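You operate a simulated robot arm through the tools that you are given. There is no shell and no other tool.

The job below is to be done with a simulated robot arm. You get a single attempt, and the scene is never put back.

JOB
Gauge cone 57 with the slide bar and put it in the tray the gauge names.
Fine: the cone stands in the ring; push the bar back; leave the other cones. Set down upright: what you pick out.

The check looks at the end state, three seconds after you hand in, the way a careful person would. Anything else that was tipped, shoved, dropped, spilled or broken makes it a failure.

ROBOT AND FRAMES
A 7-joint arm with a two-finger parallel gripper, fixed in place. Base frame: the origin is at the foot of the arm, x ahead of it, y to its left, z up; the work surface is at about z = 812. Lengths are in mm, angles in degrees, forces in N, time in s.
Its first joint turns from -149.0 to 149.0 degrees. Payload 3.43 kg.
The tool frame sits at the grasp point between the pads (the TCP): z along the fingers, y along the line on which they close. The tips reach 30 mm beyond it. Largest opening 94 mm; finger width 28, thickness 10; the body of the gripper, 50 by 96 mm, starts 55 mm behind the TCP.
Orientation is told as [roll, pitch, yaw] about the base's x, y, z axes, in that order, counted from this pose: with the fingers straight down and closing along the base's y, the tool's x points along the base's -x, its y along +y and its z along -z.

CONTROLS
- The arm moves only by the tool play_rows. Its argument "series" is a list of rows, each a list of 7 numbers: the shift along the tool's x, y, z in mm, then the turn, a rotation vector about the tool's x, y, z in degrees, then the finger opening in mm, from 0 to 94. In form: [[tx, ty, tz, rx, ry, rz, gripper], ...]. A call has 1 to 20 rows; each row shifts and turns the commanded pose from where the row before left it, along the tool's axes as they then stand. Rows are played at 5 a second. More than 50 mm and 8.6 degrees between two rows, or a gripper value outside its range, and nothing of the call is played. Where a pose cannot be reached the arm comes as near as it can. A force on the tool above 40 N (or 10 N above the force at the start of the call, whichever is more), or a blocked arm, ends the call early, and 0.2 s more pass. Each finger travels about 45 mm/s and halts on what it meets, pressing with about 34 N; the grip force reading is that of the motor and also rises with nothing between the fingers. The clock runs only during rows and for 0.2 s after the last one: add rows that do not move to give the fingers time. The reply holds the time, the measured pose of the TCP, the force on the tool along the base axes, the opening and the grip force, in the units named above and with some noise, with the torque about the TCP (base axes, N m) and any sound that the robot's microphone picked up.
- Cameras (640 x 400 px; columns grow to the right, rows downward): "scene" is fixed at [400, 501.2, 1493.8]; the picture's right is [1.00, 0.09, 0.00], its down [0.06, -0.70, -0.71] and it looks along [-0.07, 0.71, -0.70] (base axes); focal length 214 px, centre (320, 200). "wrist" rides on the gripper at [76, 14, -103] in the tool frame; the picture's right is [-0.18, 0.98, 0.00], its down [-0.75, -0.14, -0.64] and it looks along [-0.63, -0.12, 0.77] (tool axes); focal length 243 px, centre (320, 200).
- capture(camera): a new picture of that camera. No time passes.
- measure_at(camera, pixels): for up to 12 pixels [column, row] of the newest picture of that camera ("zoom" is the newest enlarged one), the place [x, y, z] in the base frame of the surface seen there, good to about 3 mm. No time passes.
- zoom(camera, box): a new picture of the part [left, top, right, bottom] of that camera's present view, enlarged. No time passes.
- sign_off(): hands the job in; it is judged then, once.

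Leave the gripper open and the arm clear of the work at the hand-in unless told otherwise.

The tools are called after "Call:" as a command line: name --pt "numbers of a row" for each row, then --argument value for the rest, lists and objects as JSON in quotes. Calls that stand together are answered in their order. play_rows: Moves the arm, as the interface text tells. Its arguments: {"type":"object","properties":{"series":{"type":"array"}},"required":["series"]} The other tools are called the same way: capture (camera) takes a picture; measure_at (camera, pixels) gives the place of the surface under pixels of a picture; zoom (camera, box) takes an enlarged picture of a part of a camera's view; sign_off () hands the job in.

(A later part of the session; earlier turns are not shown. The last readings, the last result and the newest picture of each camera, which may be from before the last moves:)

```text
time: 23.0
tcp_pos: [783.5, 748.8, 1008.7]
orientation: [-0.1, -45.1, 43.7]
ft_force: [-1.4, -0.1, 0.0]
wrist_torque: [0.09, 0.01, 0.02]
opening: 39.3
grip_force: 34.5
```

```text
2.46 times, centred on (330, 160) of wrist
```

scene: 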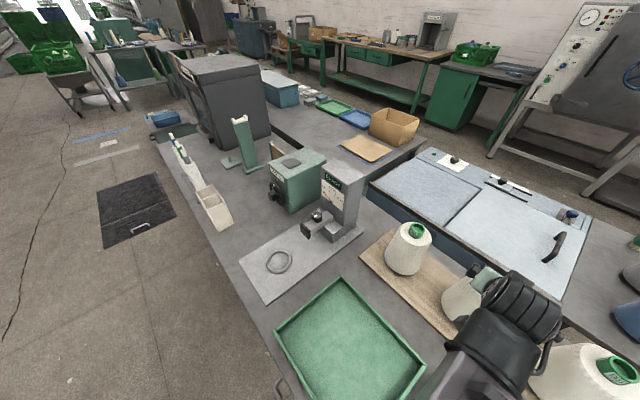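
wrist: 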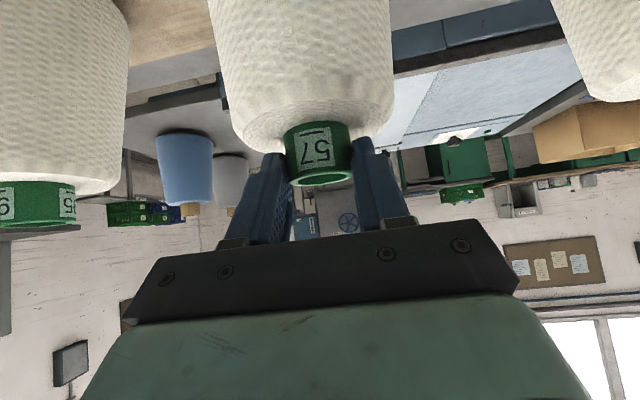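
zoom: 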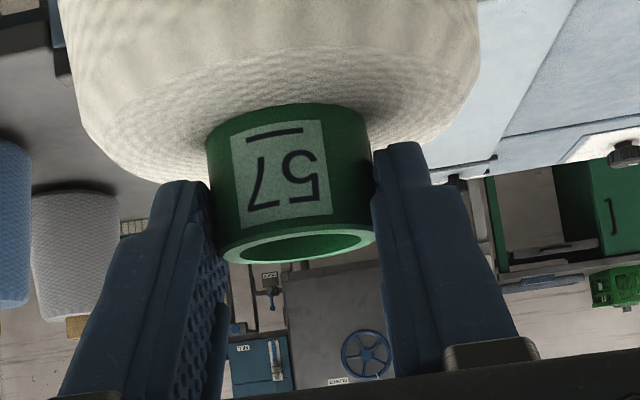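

The tube is gripped at 39.3 mm opening and 34.5 N. I'll lift 20 mm slowly and check weight and whether it holds.

Call:
play_rows --pt "-2.1 0 -2.1 0 0 0 20" --pt "-3.5 0 -3.5 0 0 0 20" --pt "-4.3 0 -4.3 0 0 0 20" --pt "-4.3 0 -4.3 0 0 0 20" --pt "0 0 0 0 0 0 20" --pt "0 0 0 0 0 0 20"

Call:
capture --camera "wrist"

Call:
zoom --camera "wrist" --box '[200, 80, 460, 240]'

Call:
zoom --camera "scene" --box '[400, 240, 600, 400]'

```text
time: 24.4
tcp_pos: [784.5, 749.0, 1029.5]
orientation: [-0.1, -45.0, 43.7]
ft_force: [0.9, -0.7, -4.0]
wrist_torque: [-0.05, 0.06, 0.0]
opening: 39.3
grip_force: 34.0
```

```text
taken
```

wrist: 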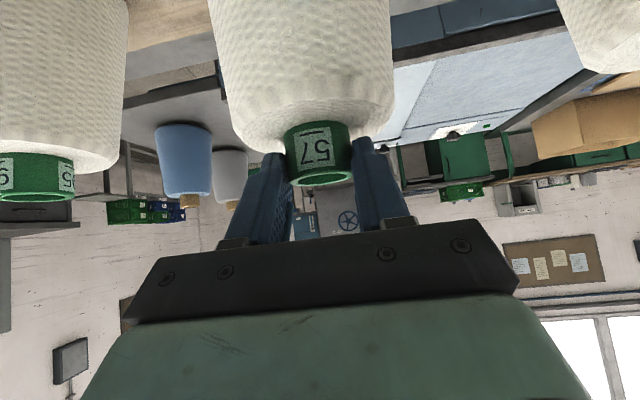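

```text
2.46 times, centred on (330, 160) of wrist
```

zoom: 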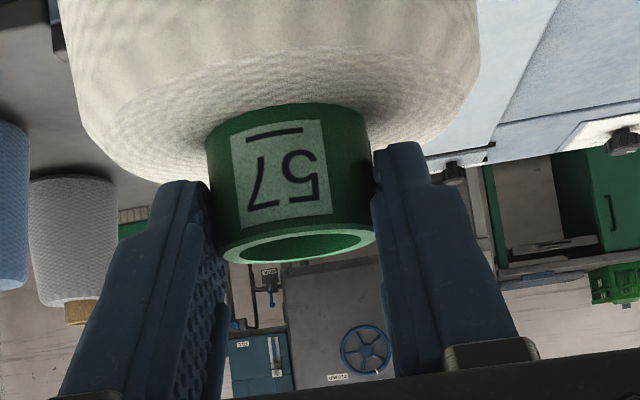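

```text
2.50 times, centred on (500, 320) of scene
```

zoom: 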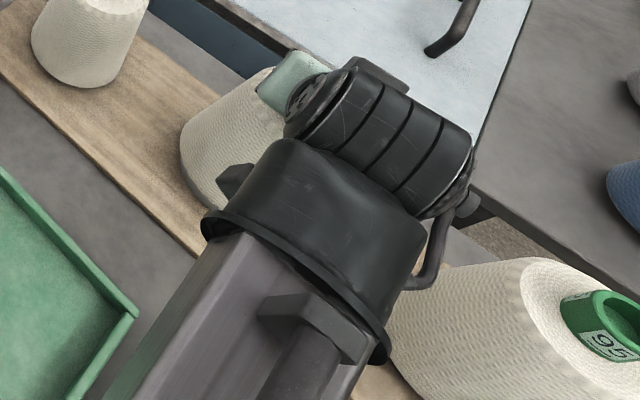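

The cone lifted cleanly: about 4 N of weight and no slip. I'll raise it further and retract radially at v = 0 so the base stays above the tray rims.

Call:
play_rows --pt "-6 0 -6 0 0 0 20" --pt "-8.5 0 -8.5 0 0 0 20" --pt "-2.5 0 -2.5 0 0 0 20" --pt "7.8 0 -13.4 0 0 0 20" --pt "17.3 0 -25.1 0 0 0 20" --pt "17.3 0 -25.1 0 0 0 20" --pt "17.3 0 -25.1 0 0 0 20" --pt "17.3 0 -25.1 0 0 0 20" --pt "17.3 0 -25.1 0 0 0 20" --pt "17.3 0 -25.1 0 0 0 20" --pt "4.8 0 -11.2 0 0 0 20" --pt "0 0 0 0 0 0 20" --pt "0 0 0 0 0 0 20"

Call:
capture --camera "scene"

Call:
capture --camera "wrist"

```text
time: 27.2
tcp_pos: [634.8, 604.2, 1094.1]
orientation: [0.1, -45.1, 43.7]
ft_force: [0.1, -0.3, -5.2]
wrist_torque: [-0.05, 0.04, -0.04]
opening: 39.2
grip_force: 34.3
```

```text
taken
```

scene: 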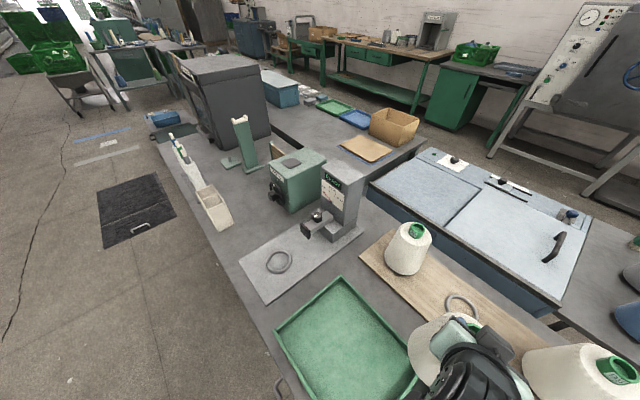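

```text
taken
```

wrist: 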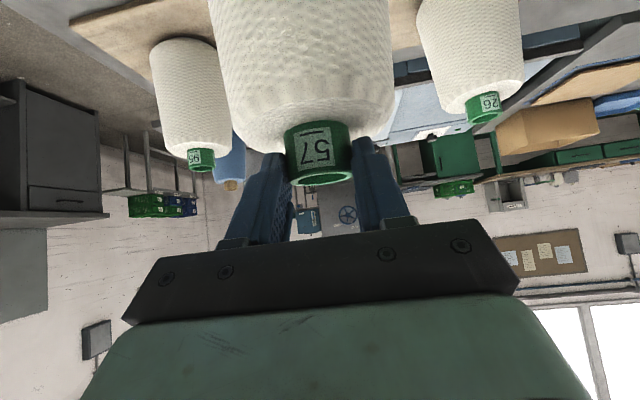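

Lifting it shows something useful: the "foot" was a ring on the board, at scene (460,305), just like the gauge ring. So the cone has a smaller spigot that sits inside such a ring, and I should reproduce that fit on the gauge. I'll measure the board ring to get the cone's exact offset from its ring.

Call:
zoom --camera "scene" --box '[435, 280, 490, 325]'

Call:
measure_at --camera "zoom" --pixels '[[320, 200], [200, 200], [250, 150], [300, 120], [350, 130], [400, 150], [430, 200], [220, 180], [330, 250], [150, 100], [100, 200], [280, 180]]'

```text
8.89 times, centred on (462, 302) of scene
```

zoom: 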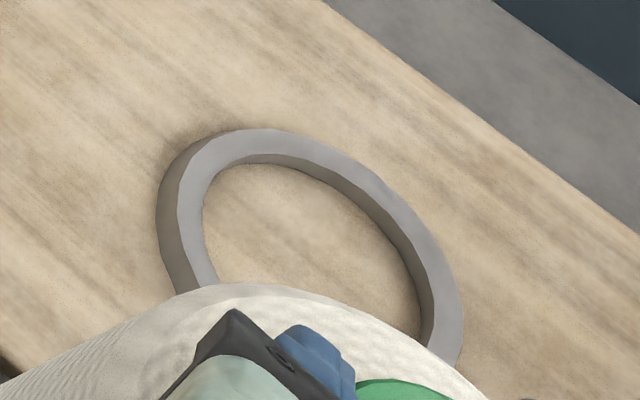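

```text
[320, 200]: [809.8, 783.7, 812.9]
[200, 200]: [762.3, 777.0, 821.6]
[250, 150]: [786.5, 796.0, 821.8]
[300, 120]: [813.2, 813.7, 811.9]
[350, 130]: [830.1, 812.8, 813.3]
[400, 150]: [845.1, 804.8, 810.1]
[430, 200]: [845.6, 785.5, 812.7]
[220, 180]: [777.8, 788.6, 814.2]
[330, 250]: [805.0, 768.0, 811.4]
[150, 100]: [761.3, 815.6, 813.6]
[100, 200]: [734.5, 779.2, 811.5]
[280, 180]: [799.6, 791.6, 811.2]
```

The board ring is partly hidden by the held cone. I'll swing the arm along an arc at constant radius to the gauge ring's azimuth, then measure the freed board ring.

Call:
play_rows --pt "0.2 15.3 -0.2 -0.7 0 -0.7 20" --pt "0.38 30.56 -0.38 -1.41 0 -1.41 20" --pt "0.38 30.56 -0.38 -1.41 0 -1.41 20" --pt "0.38 30.56 -0.38 -1.41 0 -1.41 20" --pt "0.38 30.56 -0.38 -1.41 0 -1.41 20" --pt "0.38 30.56 -0.38 -1.41 0 -1.41 20" --pt "0.38 30.56 -0.38 -1.41 0 -1.41 20" --pt "0.38 30.56 -0.38 -1.41 0 -1.41 20" --pt "0.38 30.56 -0.38 -1.41 0 -1.41 20" --pt "0.38 30.56 -0.38 -1.41 0 -1.41 20" --pt "0.38 30.56 -0.38 -1.41 0 -1.41 20" --pt "0.38 30.56 -0.38 -1.41 0 -1.41 20" --pt "0.38 30.56 -0.38 -1.41 0 -1.41 20" --pt "0.38 30.56 -0.38 -1.41 0 -1.41 20" --pt "0.38 30.56 -0.38 -1.41 0 -1.41 20" --pt "0.38 30.56 -0.38 -1.41 0 -1.41 20" --pt "0.2 15.3 -0.2 -0.7 0 -0.7 20" --pt "0 0 0 0 0 0 20" --pt "0 0 0 0 0 0 20"

Call:
capture --camera "scene"

Call:
zoom --camera "scene" --box '[435, 280, 490, 325]'

Call:
capture --camera "wrist"

```text
time: 31.2
tcp_pos: [217.7, 851.3, 1093.8]
orientation: [0.0, -45.0, 75.6]
ft_force: [0.4, -0.4, -4.1]
wrist_torque: [-0.1, 0.03, 0.0]
opening: 39.1
grip_force: 33.9
```

```text
taken
```

scene: 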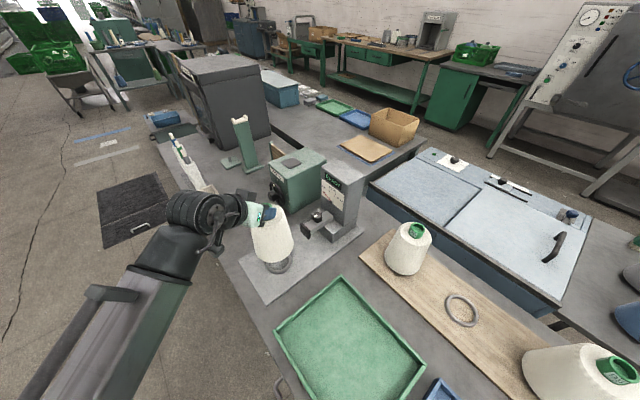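

```text
8.89 times, centred on (462, 302) of scene
```

zoom: 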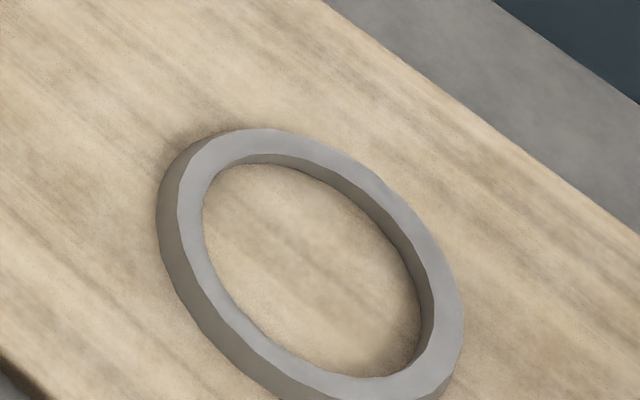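

```text
taken
```

wrist: 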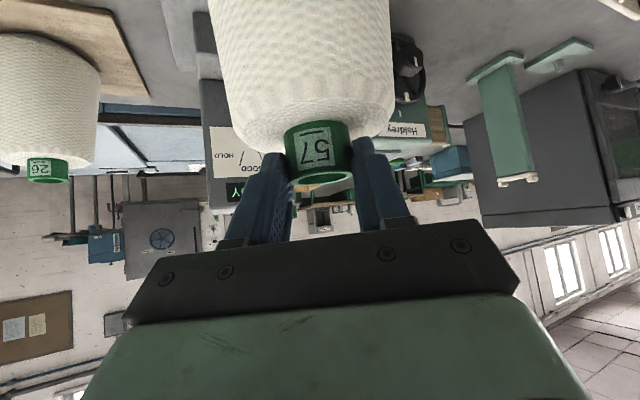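

The board ring is now fully visible. I'll measure its centre, with several points to average out noise.

Call:
zoom --camera "scene" --box '[434, 287, 489, 331]'

Call:
measure_at --camera "zoom" --pixels '[[320, 200], [300, 200], [340, 200], [320, 190], [320, 210], [310, 195], [330, 205], [330, 195], [310, 205], [300, 210], [340, 190], [320, 205]]'

Call:
zoom --camera "scene" --box '[245, 195, 315, 285]'

```text
9.09 times, centred on (462, 309) of scene
```

zoom: 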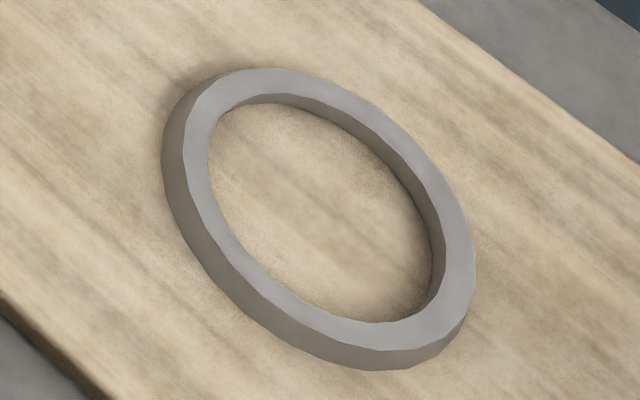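

```text
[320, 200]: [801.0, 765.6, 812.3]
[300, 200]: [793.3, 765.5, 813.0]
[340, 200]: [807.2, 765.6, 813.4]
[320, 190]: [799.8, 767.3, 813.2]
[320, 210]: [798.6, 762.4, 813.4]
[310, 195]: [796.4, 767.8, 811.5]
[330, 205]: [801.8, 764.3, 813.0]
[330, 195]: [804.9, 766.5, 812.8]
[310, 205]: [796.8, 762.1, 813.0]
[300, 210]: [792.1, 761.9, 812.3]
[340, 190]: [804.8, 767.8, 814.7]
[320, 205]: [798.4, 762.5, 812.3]
```

```text
4.44 times, centred on (280, 240) of scene
```

zoom: 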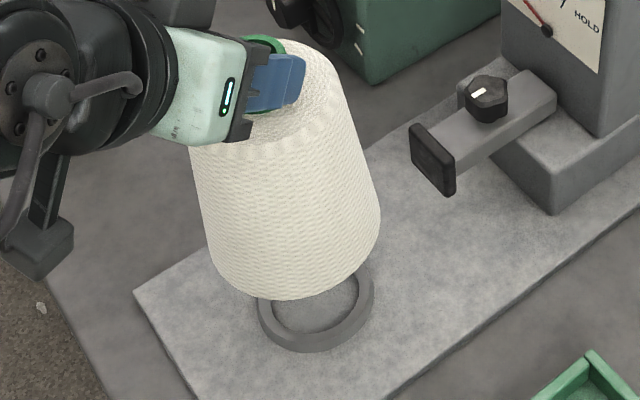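

The board ring centre is near (796, 761). I'll check where the cone axis sits relative to the TCP right now, by measuring the held tube's rim with the wrist camera and the yarn top and body with the scene camera.

Call:
zoom --camera "wrist" --box '[280, 110, 360, 190]'

Call:
measure_at --camera "zoom" --pixels '[[320, 150], [320, 180], [320, 200], [320, 220], [320, 240], [320, 255], [320, 265], [320, 310], [320, 320], [290, 200], [350, 200], [320, 120]]'

```text
5.00 times, centred on (320, 150) of wrist
```

zoom: 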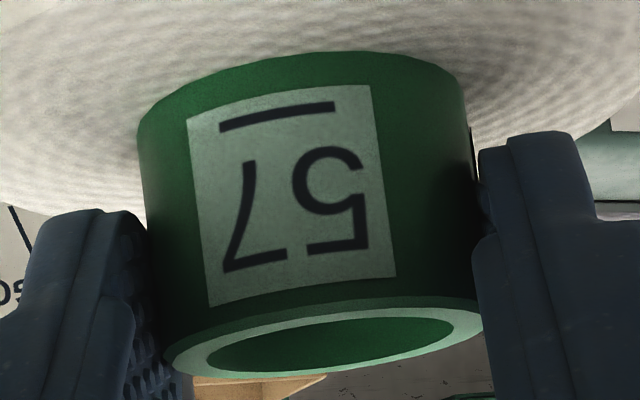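

```text
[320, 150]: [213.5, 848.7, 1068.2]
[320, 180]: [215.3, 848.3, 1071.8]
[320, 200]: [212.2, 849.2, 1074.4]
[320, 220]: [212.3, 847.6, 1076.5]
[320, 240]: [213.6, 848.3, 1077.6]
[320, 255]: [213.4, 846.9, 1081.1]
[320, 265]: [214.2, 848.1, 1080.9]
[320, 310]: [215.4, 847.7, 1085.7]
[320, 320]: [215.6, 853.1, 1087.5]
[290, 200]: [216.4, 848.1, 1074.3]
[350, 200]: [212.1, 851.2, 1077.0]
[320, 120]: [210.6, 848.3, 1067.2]
```

The cone axis is about 16 mm ahead of the TCP, so it's now near (221.4, 866.9), within about 1 mm of the ring centre. I'll lower 70 mm to just above the ring and look.

Call:
play_rows --pt "7.07 0 7.07 0 0 0 20" --pt "7.07 0 7.07 0 0 0 20" --pt "7.07 0 7.07 0 0 0 20" --pt "7.07 0 7.07 0 0 0 20" --pt "7.07 0 7.07 0 0 0 20" --pt "7.07 0 7.07 0 0 0 20" --pt "5 0 5 0 0 0 20" --pt "0 0 0 0 0 0 20" --pt "0 0 0 0 0 0 20"

Call:
capture --camera "scene"

Call:
zoom --camera "scene" --box '[240, 215, 310, 290]'

Call:
capture --camera "wrist"

```text
time: 33.2
tcp_pos: [217.6, 850.7, 1027.3]
orientation: [0.0, -45.1, 75.7]
ft_force: [0.1, -0.1, -5.4]
wrist_torque: [-0.11, 0.05, -0.01]
opening: 39.4
grip_force: 33.7
```

```text
taken
```

scene: 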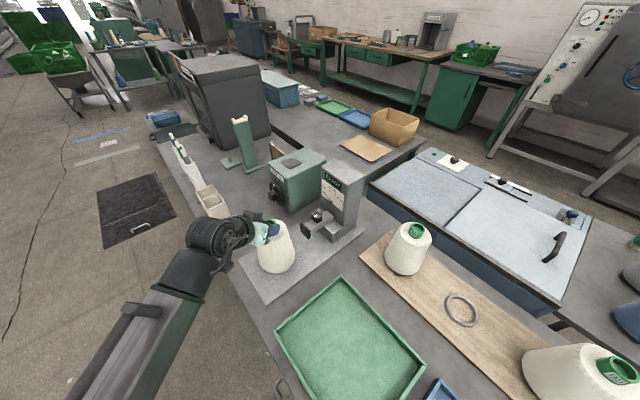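

```text
5.33 times, centred on (275, 252) of scene
```

zoom: 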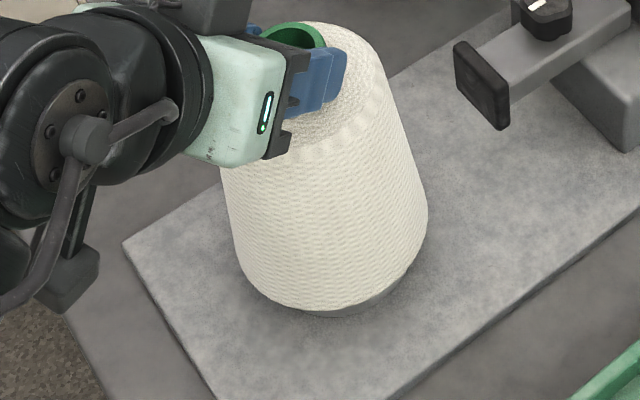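

```text
taken
```

wrist: 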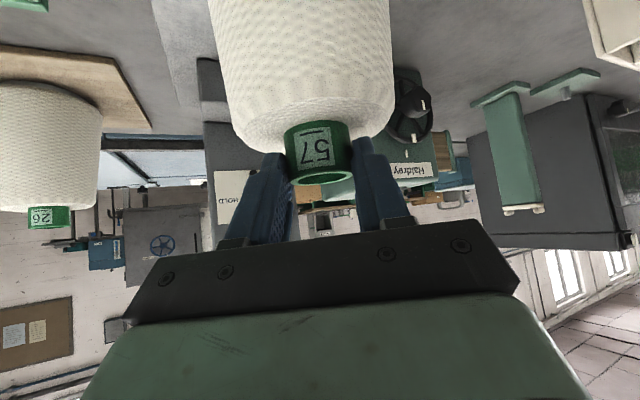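

I'll lower in fine steps now and watch the force. The first possible touch is the ring top near TCP z 1018, and bottoming should come near 1008.7.

Call:
play_rows --pt "2.1 0 2.1 0 0 0 20" --pt "2.1 0 2.1 0 0 0 20" --pt "1.4 0 1.4 0 0 0 20" --pt "0 0 0 0 0 0 20"

Call:
play_rows --pt "1.4 0 1.4 0 0 0 20" --pt "1.4 0 1.4 0 0 0 20" --pt "0 0 0 0 0 0 20"

```text
time: 34.2
tcp_pos: [216.1, 851.3, 1019.4]
orientation: [-0.1, -45.0, 75.6]
ft_force: [0.2, -0.2, -5.0]
wrist_torque: [-0.07, 0.02, 0.0]
opening: 39.3
grip_force: 33.6
```

```text
time: 35.0
tcp_pos: [216.5, 849.9, 1014.9]
orientation: [0.0, -45.0, 75.6]
ft_force: [0.6, 0.0, -4.4]
wrist_torque: [-0.1, 0.0, 0.0]
opening: 39.5
grip_force: 34.3
```

At z 1014.9 the cone's foot is below the ring's top edge with no contact, so it's entering the ring. I'll keep lowering.

Call:
play_rows --pt "1.4 0 1.4 0 0 0 20" --pt "0.7 0 0.7 0 0 0 20" --pt "0 0 0 0 0 0 20"

Call:
play_rows --pt "0.7 0 0.7 0 0 0 20" --pt "0.7 0 0.7 0 0 0 20" --pt "0 0 0 0 0 0 20"

```text
time: 35.8
tcp_pos: [215.2, 850.0, 1012.2]
orientation: [0.1, -45.0, 75.7]
ft_force: [0.5, 0.1, -5.0]
wrist_torque: [-0.05, -0.01, 0.02]
opening: 39.4
grip_force: 34.4
```

```text
time: 36.6
tcp_pos: [217.2, 849.8, 1010.2]
orientation: [0.0, -45.0, 75.6]
ft_force: [0.9, -0.2, -4.5]
wrist_torque: [-0.09, 0.01, 0.01]
opening: 39.0
grip_force: 34.2
```

Still free at z 1010.2. I'll go down 1 mm per step until I feel the plate.

Call:
play_rows --pt "0.7 0 0.7 0 0 0 20" --pt "0 0 0 0 0 0 20"

Call:
play_rows --pt "0.7 0 0.7 0 0 0 20" --pt "0 0 0 0 0 0 20"

```text
time: 37.2
tcp_pos: [216.1, 849.8, 1009.3]
orientation: [-0.1, -45.0, 75.5]
ft_force: [-1.9, -0.9, 7.8]
wrist_torque: [-0.47, 0.16, -0.03]
opening: 39.3
grip_force: 34.1
```

```text
time: 37.8
tcp_pos: [216.4, 850.5, 1009.9]
orientation: [0.1, -45.2, 75.5]
ft_force: [-3.8, -1.2, 20.6]
wrist_torque: [0.06, 0.29, 0.08]
opening: 39.5
grip_force: 33.8
```

It's bottomed on the plate (force +20 N). I'll ease up 1.5 mm so the cone just rests, then open slowly.

Call:
play_rows --pt "-0.53 0 -0.53 0 0 0 20" --pt "-0.53 0 -0.53 0 0 0 20" --pt "0 0 0 0 0 0 20"

Call:
zoom --camera "scene" --box '[240, 215, 310, 290]'

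```text
time: 38.6
tcp_pos: [216.5, 849.8, 1008.3]
orientation: [0.0, -44.9, 75.6]
ft_force: [-0.6, 4.8, 8.2]
wrist_torque: [0.98, 0.05, 0.06]
opening: 39.1
grip_force: 34.4
```

```text
5.33 times, centred on (275, 252) of scene
```

zoom: 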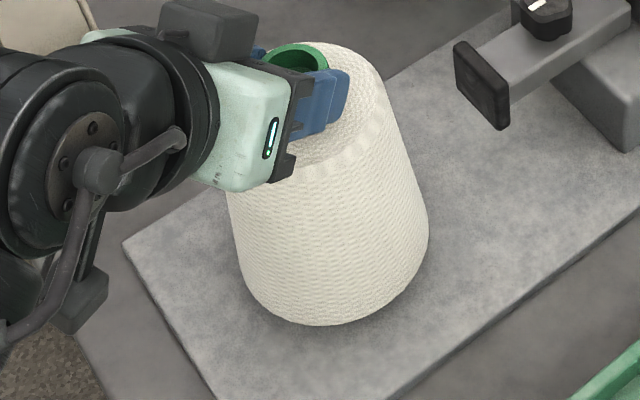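

Force is still +8 N, so I'll ease up another 0.8 mm.

Call:
play_rows --pt "-0.57 0 -0.57 0 0 0 20" --pt "0 0 0 0 0 0 20" --pt "0 0 0 0 0 0 20"

```text
time: 39.4
tcp_pos: [216.9, 850.2, 1008.1]
orientation: [-0.1, -44.8, 75.5]
ft_force: [0.0, -0.8, -4.6]
wrist_torque: [-0.07, 0.04, 0.02]
opening: 39.0
grip_force: 34.2
```

It now hangs at full weight (−4.6 N), a fraction of a millimetre above the plate. I'll lower 0.4 mm and open the fingers.

Call:
play_rows --pt "0.28 0 0.28 0 0 0 20" --pt "0 0 0 0 0 0 20" --pt "0 0 0 0 0 0 45" --pt "0 0 0 0 0 0 55" --pt "0 0 0 0 0 0 75" --pt "0 0 0 0 0 0 94" --pt "0 0 0 0 0 0 94" --pt "0 0 0 0 0 0 94"

Call:
capture --camera "wrist"

Call:
zoom --camera "scene" --box '[240, 215, 310, 290]'

```text
time: 41.2
tcp_pos: [215.9, 851.1, 1010.6]
orientation: [0.0, -45.0, 75.7]
ft_force: [-0.3, -0.2, 0.5]
wrist_torque: [0.01, 0.0, 0.03]
opening: 94.2
grip_force: 0.1
```

```text
taken
```

wrist: 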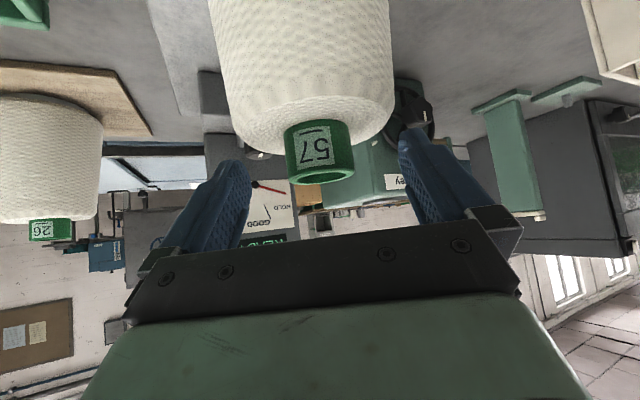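

```text
5.33 times, centred on (275, 252) of scene
```

zoom: 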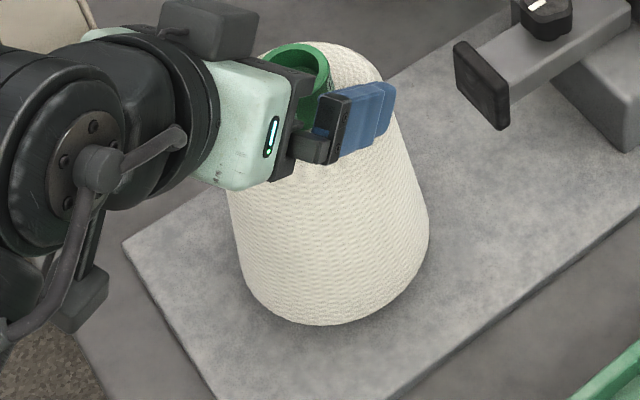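

The cone stands upright in the ring. I'll back the gripper off along its own axis and view the result.

Call:
play_rows --pt "0 0 -10 0 0 0 94" --pt "0 0 -25 0 0 0 94" --pt "0 0 -30 0 0 0 94" --pt "0 0 -30 0 0 0 94" --pt "0 0 -15 0 0 0 94" --pt "0 0 0 0 0 0 94"

Call:
capture --camera "wrist"

Call:
capture --camera "scene"

Call:
zoom --camera "scene" --box '[240, 170, 370, 290]'

```text
time: 42.6
tcp_pos: [198.2, 773.4, 1089.1]
orientation: [0.0, -45.0, 75.6]
ft_force: [-0.1, 0.7, 0.6]
wrist_torque: [-0.01, 0.0, -0.02]
opening: 94.1
grip_force: 0.0
```

```text
taken
```

wrist: 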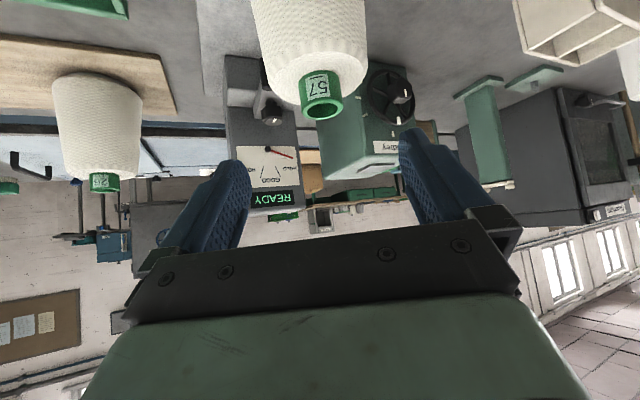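

```text
taken
```

scene: 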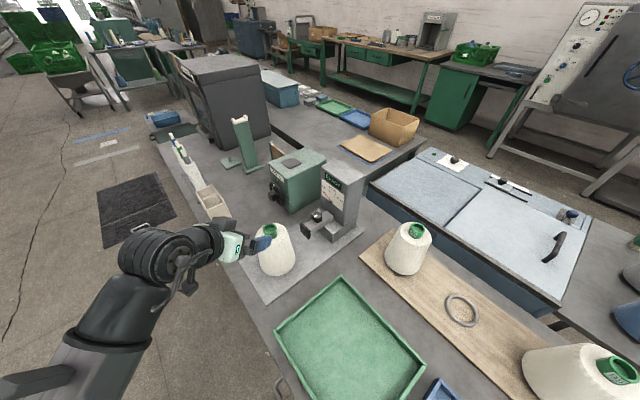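

```text
3.33 times, centred on (305, 230) of scene
```

zoom: 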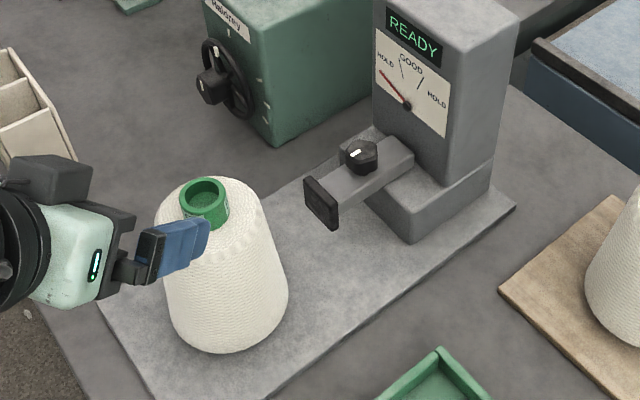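

The cone stands in the ring and the gauge still shows READY. Before planning the bar push I'll measure the gauge column's front face, the pad-to-knob gap, and nearby obstacles (the green box and its wheel), since the gripper must work close to them.

Call:
zoom --camera "scene" --box '[285, 160, 375, 245]'

Call:
measure_at --camera "zoom" --pixels '[[200, 200], [250, 180], [300, 150], [240, 110], [350, 130], [210, 120], [330, 240], [420, 250], [260, 60], [180, 40], [100, 100], [60, 90]]'

Call:
measure_at --camera "scene" --pixels '[[322, 180], [340, 165], [345, 200], [325, 195], [283, 200], [276, 192], [290, 195], [302, 160], [318, 170], [350, 170], [265, 215], [300, 210]]'

```text
4.71 times, centred on (330, 202) of scene
```

zoom: 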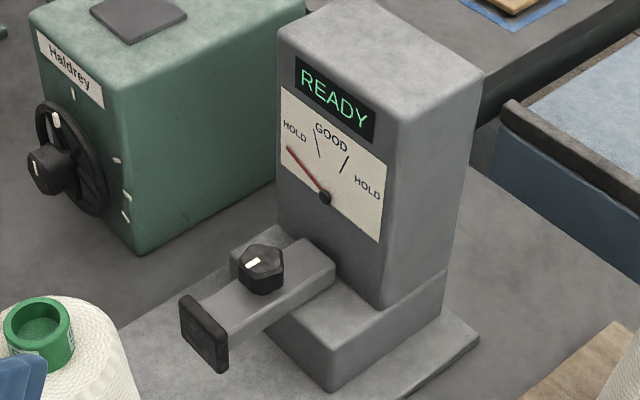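

```text
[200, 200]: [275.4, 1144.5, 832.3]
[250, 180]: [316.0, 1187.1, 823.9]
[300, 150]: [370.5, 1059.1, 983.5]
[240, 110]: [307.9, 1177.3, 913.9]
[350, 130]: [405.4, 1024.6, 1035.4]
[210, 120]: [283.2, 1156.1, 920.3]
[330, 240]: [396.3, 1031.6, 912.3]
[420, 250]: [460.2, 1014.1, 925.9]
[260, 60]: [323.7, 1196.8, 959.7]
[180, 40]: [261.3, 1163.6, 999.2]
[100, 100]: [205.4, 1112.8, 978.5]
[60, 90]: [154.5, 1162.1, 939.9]
```

```text
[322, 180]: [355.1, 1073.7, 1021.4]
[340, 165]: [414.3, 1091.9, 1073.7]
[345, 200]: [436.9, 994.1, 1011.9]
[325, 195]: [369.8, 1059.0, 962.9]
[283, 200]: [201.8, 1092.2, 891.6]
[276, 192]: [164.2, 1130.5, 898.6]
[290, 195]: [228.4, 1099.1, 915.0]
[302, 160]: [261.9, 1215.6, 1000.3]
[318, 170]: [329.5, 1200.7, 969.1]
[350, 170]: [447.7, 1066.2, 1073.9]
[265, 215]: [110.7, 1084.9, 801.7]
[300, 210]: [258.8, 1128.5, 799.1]
```

The column face is at s ≈ 1011 along the bar axis, so there's room for a finger behind the knob (centre s ≈ 946, radius about 16). I'll straighten the tool above everything and turn it so the fingers close along the bar direction (yaw −45°), which keeps the camera away from the cone.

Call:
play_rows --pt "0 0 0 0 7.5 0 94" --pt "0 0 0 0 7.5 0 94" --pt "0 0 0 0 7.5 0 94" --pt "0 0 0 0 7.5 0 94" --pt "0 0 0 0 7.5 0 94" --pt "0 0 0 0 7.5 0 94" --pt "0 0 0 0 0 0 94"

Call:
play_rows --pt "0 0 0 0 0 8 80" --pt "0 0 0 0 0 8 60" --pt "0 0 0 0 0 8 50" --pt "0 0 0 0 0 8 50" --pt "0 0 0 0 0 8 50" --pt "0 0 0 0 0 8 50" --pt "0 0 0 0 0 8 50" --pt "0 0 0 0 0 8 50" --pt "0 0 0 0 0 8 50" --pt "0 0 0 0 0 8 50" --pt "0 0 0 0 0 8 50" --pt "0 0 0 0 0 8 50" --pt "0 0 0 0 0 8 50" --pt "0 0 0 0 0 8 50" --pt "0 0 0 0 0 8.6 50" --pt "0 0 0 0 0 0 50"

```text
time: 44.2
tcp_pos: [196.7, 774.3, 1087.1]
orientation: [0.0, 0.2, 75.6]
ft_force: [0.2, -0.6, 0.4]
wrist_torque: [0.01, 0.0, 0.05]
opening: 93.9
grip_force: 0.1
```

```text
time: 47.6
tcp_pos: [197.8, 775.5, 1087.9]
orientation: [0.1, 0.0, -45.2]
ft_force: [0.0, -0.1, -0.4]
wrist_torque: [0.0, 0.0, 0.01]
opening: 50.0
grip_force: 0.1
```

Yaw −45° is reached. I'll move over the cone at tip height about 1058 (tube top is 1003) toward the knob and see how far out a vertical tool gets.

Call:
play_rows --pt "7.6 43 0 0 0 0 50" --pt "7.6 43 0 0 0 0 50" --pt "7.6 43 0 0 0 0 50" --pt "7.6 43 0 0 0 0 50" --pt "0 0 0 0 0 0 50"

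Call:
play_rows --pt "7.6 20 0 0 0 0 50" --pt "7.6 20 0 0 0 0 50" --pt "0 20 0 0 0 0 50" --pt "0 20 0 0 0 0 50" --pt "0 0 0 0 0 0 50"

Call:
capture --camera "wrist"

Call:
capture --camera "scene"

```text
time: 48.8
tcp_pos: [297.4, 918.6, 1089.6]
orientation: [0.0, -0.1, -44.9]
ft_force: [-0.1, -0.6, 0.7]
wrist_torque: [0.05, 0.0, 0.01]
opening: 49.7
grip_force: 0.0
```

```text
time: 50.0
tcp_pos: [345.6, 985.9, 1088.9]
orientation: [0.0, 0.0, -45.0]
ft_force: [-0.4, -0.5, -0.4]
wrist_torque: [-0.02, -0.01, 0.03]
opening: 50.1
grip_force: 0.0
```

```text
taken
```

wrist: 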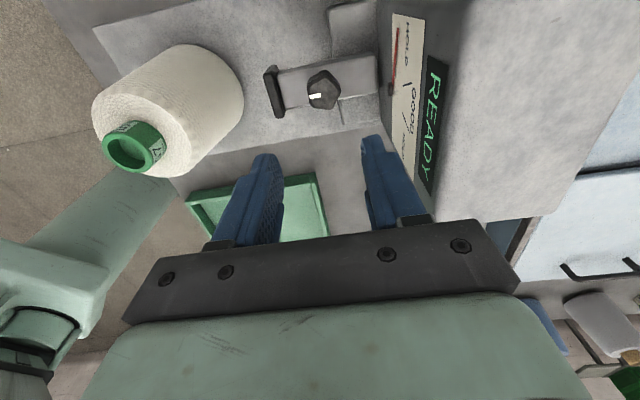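

```text
taken
```

scene: 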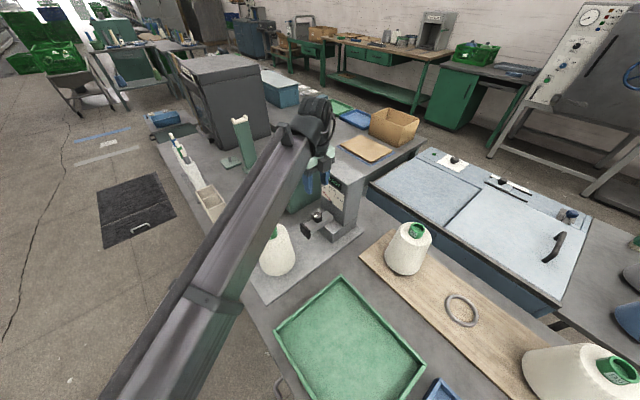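

Good: a vertical tool reaches the knob radius at this height (345.6, 985.9). The wrist now sees the bar, pad and knob from above, with the knob at (322,90). I'll measure them closely.

Call:
zoom --camera "wrist" --box '[255, 50, 395, 135]'

Call:
measure_at --camera "zoom" --pixels '[[305, 205], [280, 190], [330, 185], [320, 230], [265, 215], [345, 210], [200, 200], [90, 190], [230, 240], [400, 200], [90, 120], [110, 280]]'

```text
4.57 times, centred on (325, 92) of wrist
```

zoom: 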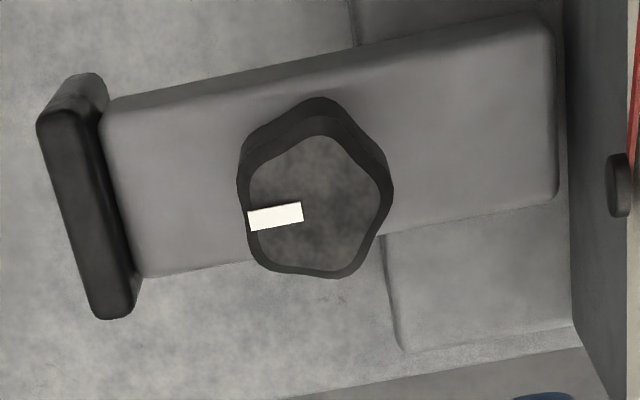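

```text
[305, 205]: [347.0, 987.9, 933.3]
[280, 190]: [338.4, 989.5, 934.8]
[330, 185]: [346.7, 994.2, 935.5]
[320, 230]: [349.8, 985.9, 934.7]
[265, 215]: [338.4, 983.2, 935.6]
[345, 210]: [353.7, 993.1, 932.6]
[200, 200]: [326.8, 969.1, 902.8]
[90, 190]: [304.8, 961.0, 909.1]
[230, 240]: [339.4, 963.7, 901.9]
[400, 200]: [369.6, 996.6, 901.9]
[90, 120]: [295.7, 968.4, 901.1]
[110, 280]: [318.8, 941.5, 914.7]
```

Knob centre is (349, 990) with its top at 934.5 and radius about 16.5. At 50 mm opening the fingers fit around it with about 8 mm to spare per side. I'll descend to z 965 first, tips at the knob's top level.

Call:
play_rows --pt "0.5 5.3 20 0 0 0 50" --pt "0 0 35 0 0 0 50" --pt "0 0 35 0 0 0 50" --pt "0 0 25 0 0 0 50" --pt "0 0 8 0 0 0 50" --pt "0 0 0 0 0 0 50"

Call:
capture --camera "wrist"

Call:
zoom --camera "scene" --box '[270, 150, 380, 260]'

```text
time: 51.4
tcp_pos: [347.9, 989.2, 964.2]
orientation: [0.0, 0.0, -45.0]
ft_force: [-0.5, -0.2, 0.2]
wrist_torque: [0.01, 0.03, -0.01]
opening: 50.1
grip_force: 0.1
```

```text
taken
```

wrist: 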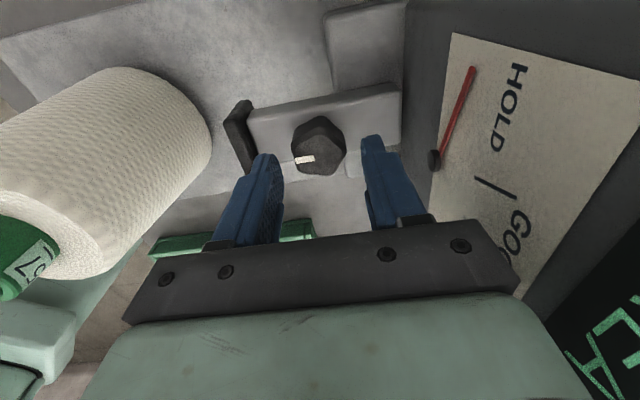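

```text
3.64 times, centred on (325, 205) of scene
```

zoom: 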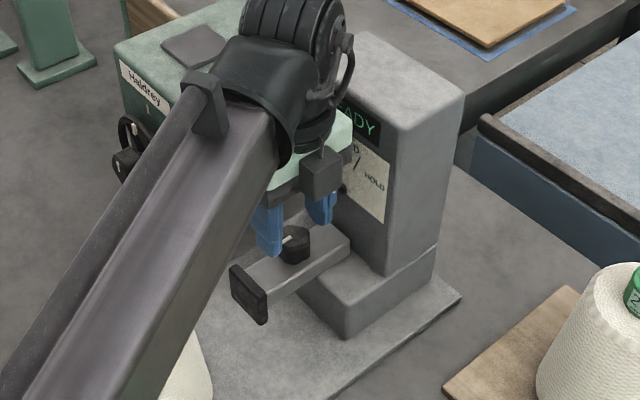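

Vertical reach is fine at the knob. I'll check the arm's clearance to the cone before going lower.

Call:
measure_at --camera "wrist" --pixels '[[40, 320], [20, 350], [30, 255], [10, 270], [100, 150], [160, 120], [240, 150], [320, 150], [318, 130], [300, 165], [60, 300], [90, 290]]'

Call:
capture --camera "scene"

Call:
measure_at --camera "scene" --pixels '[[270, 250], [260, 260], [282, 235], [290, 220], [250, 275], [240, 290], [300, 200], [275, 240], [285, 250], [325, 198], [330, 195], [278, 262]]'

```text
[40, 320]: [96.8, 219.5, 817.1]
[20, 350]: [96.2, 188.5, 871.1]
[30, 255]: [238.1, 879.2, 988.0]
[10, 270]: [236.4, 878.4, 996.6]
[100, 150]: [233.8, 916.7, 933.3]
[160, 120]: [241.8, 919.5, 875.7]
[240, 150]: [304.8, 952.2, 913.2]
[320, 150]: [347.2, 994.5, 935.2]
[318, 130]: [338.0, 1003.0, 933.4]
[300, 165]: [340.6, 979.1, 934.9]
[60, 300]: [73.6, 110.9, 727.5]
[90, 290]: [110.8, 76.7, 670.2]
```

```text
taken
```

scene: 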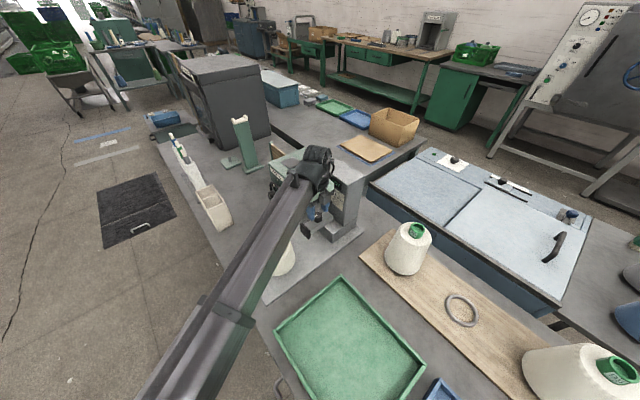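

```text
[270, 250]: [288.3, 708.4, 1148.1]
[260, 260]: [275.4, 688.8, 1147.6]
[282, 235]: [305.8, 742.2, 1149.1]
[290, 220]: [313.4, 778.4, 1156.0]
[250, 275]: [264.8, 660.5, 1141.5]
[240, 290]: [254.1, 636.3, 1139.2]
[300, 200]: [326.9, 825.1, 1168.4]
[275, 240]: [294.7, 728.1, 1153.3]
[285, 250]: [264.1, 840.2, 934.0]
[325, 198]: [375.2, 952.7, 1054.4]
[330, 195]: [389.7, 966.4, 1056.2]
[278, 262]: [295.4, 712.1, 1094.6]
```

The forearm passes at z about 1150 on top. I need its underside clearance over the cone tube, which tops out at 1003, so I'll zoom in along its lower edge.

Call:
zoom --camera "scene" --box '[230, 160, 350, 290]'

Call:
measure_at --camera "zoom" --pixels '[[300, 190], [320, 190], [340, 190], [270, 250], [290, 250], [310, 240], [230, 320], [250, 320], [265, 320], [330, 230], [345, 210], [290, 290]]'

```text
3.08 times, centred on (290, 225) of scene
```

zoom: 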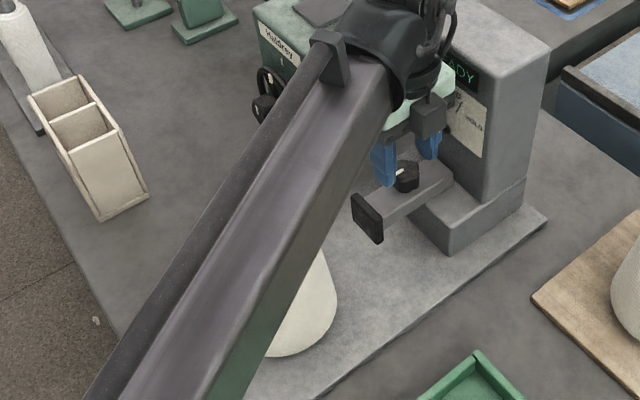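

```text
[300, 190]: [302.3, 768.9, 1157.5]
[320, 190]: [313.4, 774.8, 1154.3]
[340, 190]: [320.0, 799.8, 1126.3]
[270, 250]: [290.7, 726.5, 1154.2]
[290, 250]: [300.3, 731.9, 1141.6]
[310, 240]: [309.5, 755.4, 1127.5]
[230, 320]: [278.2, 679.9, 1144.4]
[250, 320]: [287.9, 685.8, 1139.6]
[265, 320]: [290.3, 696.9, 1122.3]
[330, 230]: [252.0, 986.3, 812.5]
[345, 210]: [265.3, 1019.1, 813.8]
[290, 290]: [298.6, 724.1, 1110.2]
```

The forearm stays well above and beside the tube, with at least about 45 mm vertical clearance at the cone's radius. I'll descend the last 26 mm around the knob in small steps.

Call:
play_rows --pt "0 0.8 10 0 0 0 50" --pt "0 0 8 0 0 0 50" --pt "0 0 6 0 0 0 50" --pt "0 0 0 0 0 0 50"

Call:
capture --camera "wrist"

Call:
zoom --camera "wrist" --box '[210, 90, 430, 230]'

```text
time: 52.4
tcp_pos: [347.3, 990.2, 940.1]
orientation: [0.0, 0.0, -45.0]
ft_force: [-0.5, 1.0, -0.7]
wrist_torque: [-0.02, -0.01, 0.03]
opening: 50.0
grip_force: 0.2
```

```text
taken
```

wrist: 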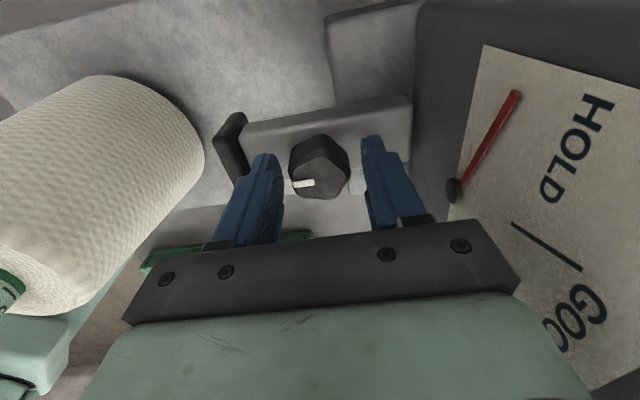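

```text
2.86 times, centred on (320, 160) of wrist
```

zoom: 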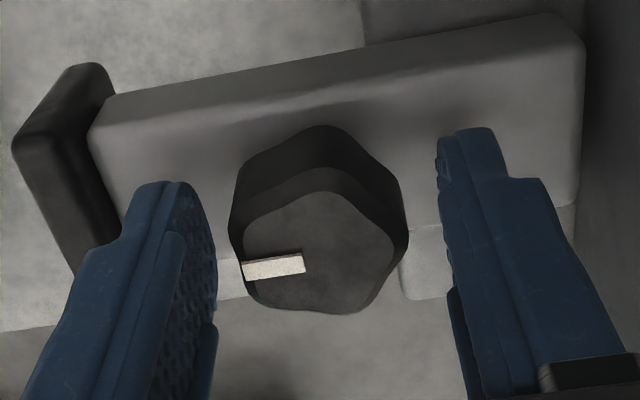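

The fingers straddle the knob with clearance. I'll close on it.

Call:
play_rows --pt "0 0 0 0 0 0 42" --pt "0 0 0 0 0 0 36" --pt "0 0 0 0 0 0 30" --pt "0 0 0 0 0 0 25" --pt "0 0 0 0 0 0 25" --pt "0 0 0 0 0 0 25"

Call:
capture --camera "wrist"

```text
time: 53.8
tcp_pos: [346.7, 991.3, 941.1]
orientation: [0.0, 0.0, -45.0]
ft_force: [-4.0, -5.4, -1.2]
wrist_torque: [-0.05, 0.1, 0.02]
opening: 32.1
grip_force: 45.2
```

```text
taken
```

wrist: 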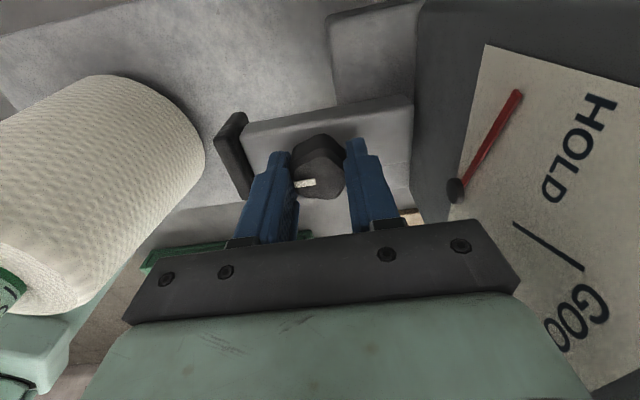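

The knob is held at 32.1 mm. I'll draw the bar toward the cone (tool −y), 20 mm to begin with, and watch force and dial.

Call:
play_rows --pt "0 -3 0 0 0 0 25" --pt "0 -5 0 0 0 0 25" --pt "0 -6 0 0 0 0 25" --pt "0 -6 0 0 0 0 25" --pt "0 0 0 0 0 0 25"

Call:
capture --camera "wrist"

Call:
zoom --camera "scene" --box '[240, 160, 370, 290]'

```text
time: 55.0
tcp_pos: [331.7, 975.3, 941.8]
orientation: [0.0, 0.0, -45.2]
ft_force: [1.0, 0.1, -0.4]
wrist_torque: [0.07, -0.37, -0.08]
opening: 32.2
grip_force: 45.0
```

```text
taken
```

wrist: 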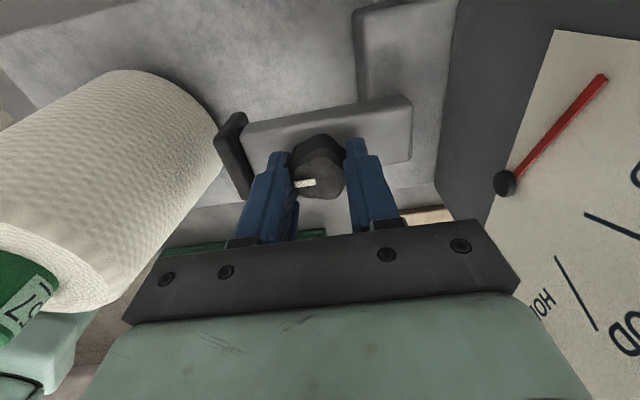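

```text
3.08 times, centred on (305, 225) of scene
```

zoom: 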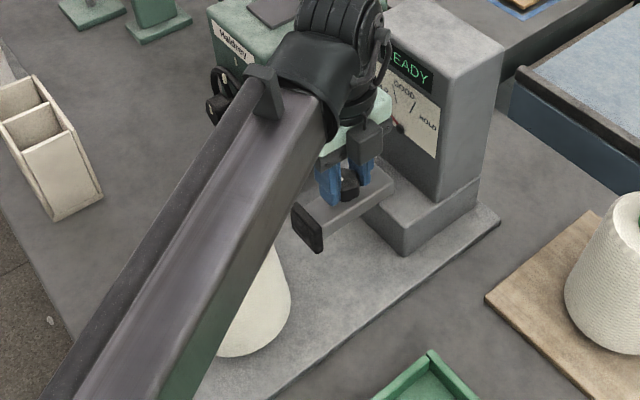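

The bar slides freely (about 22 mm so far, near-zero force). I'll move another 20 mm, then measure the pad-to-cone gap.

Call:
play_rows --pt "0 -5 0 0 0 0 25" --pt "0 -5 0 0 0 0 25" --pt "0 -5 0 0 0 0 25" --pt "0 -5 0 0 0 0 25" --pt "0 0 0 0 0 0 25"

Call:
capture --camera "wrist"

Call:
zoom --camera "wrist" --box '[130, 60, 330, 220]'

Call:
zoom --camera "scene" --box '[240, 160, 370, 290]'

```text
time: 56.2
tcp_pos: [317.8, 961.3, 941.1]
orientation: [-0.1, 0.0, -44.9]
ft_force: [1.2, -2.9, -4.3]
wrist_torque: [0.41, 0.19, -0.01]
opening: 31.8
grip_force: 44.7
```

```text
taken
```

wrist: 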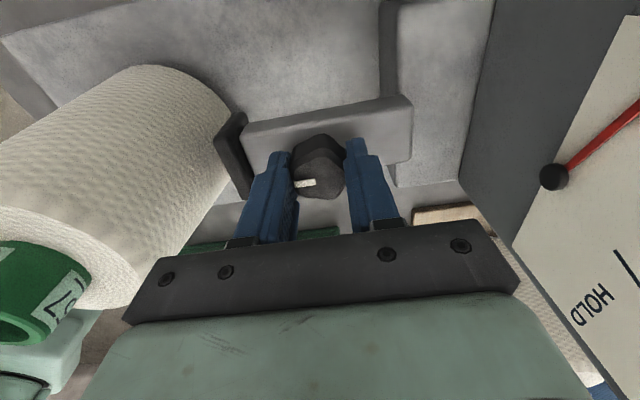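

```text
2.50 times, centred on (230, 140) of wrist
```

zoom: 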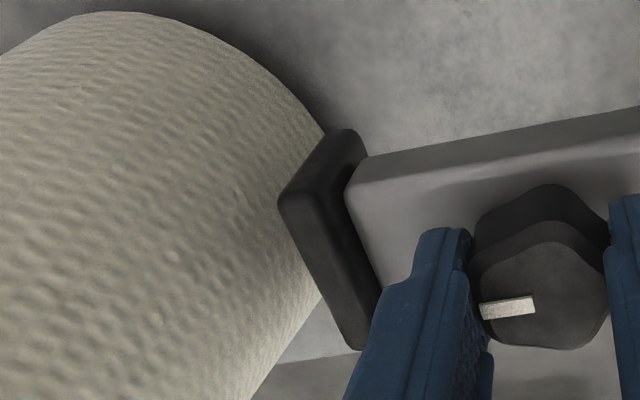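

```text
3.08 times, centred on (305, 225) of scene
```

zoom: 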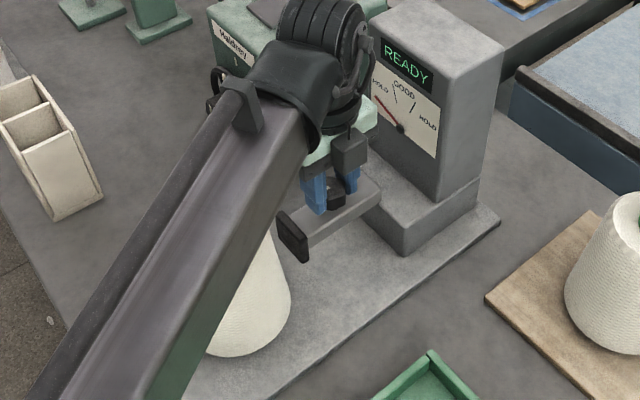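

Travel is 42 mm. I'll read the dial up close and estimate the remaining gap.

Call:
zoom --camera "scene" --box '[305, 165, 365, 215]'

Call:
measure_at --camera "wrist" --pixels '[[215, 140], [218, 130], [225, 118], [232, 118], [222, 145], [230, 165], [210, 120], [205, 150], [212, 165], [240, 125], [228, 135], [200, 130]]'

```text
8.00 times, centred on (335, 190) of scene
```

zoom: 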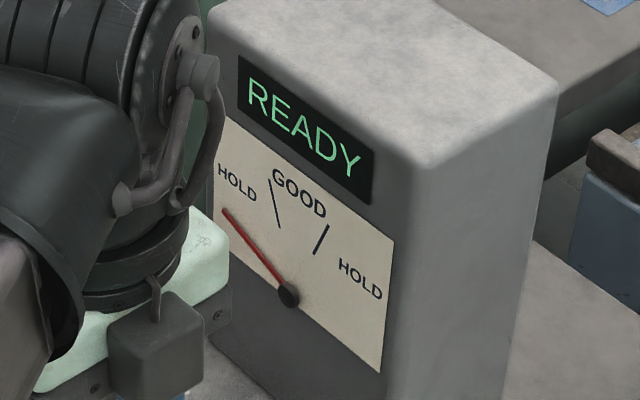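

```text
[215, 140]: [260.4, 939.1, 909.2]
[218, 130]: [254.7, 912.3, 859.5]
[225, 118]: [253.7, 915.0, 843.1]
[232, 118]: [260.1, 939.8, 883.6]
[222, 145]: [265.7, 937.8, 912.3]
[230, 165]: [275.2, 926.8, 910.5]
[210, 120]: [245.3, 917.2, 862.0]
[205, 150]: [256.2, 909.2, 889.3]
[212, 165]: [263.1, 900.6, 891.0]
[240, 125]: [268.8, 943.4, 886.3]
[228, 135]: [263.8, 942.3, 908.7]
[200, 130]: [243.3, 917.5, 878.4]
```

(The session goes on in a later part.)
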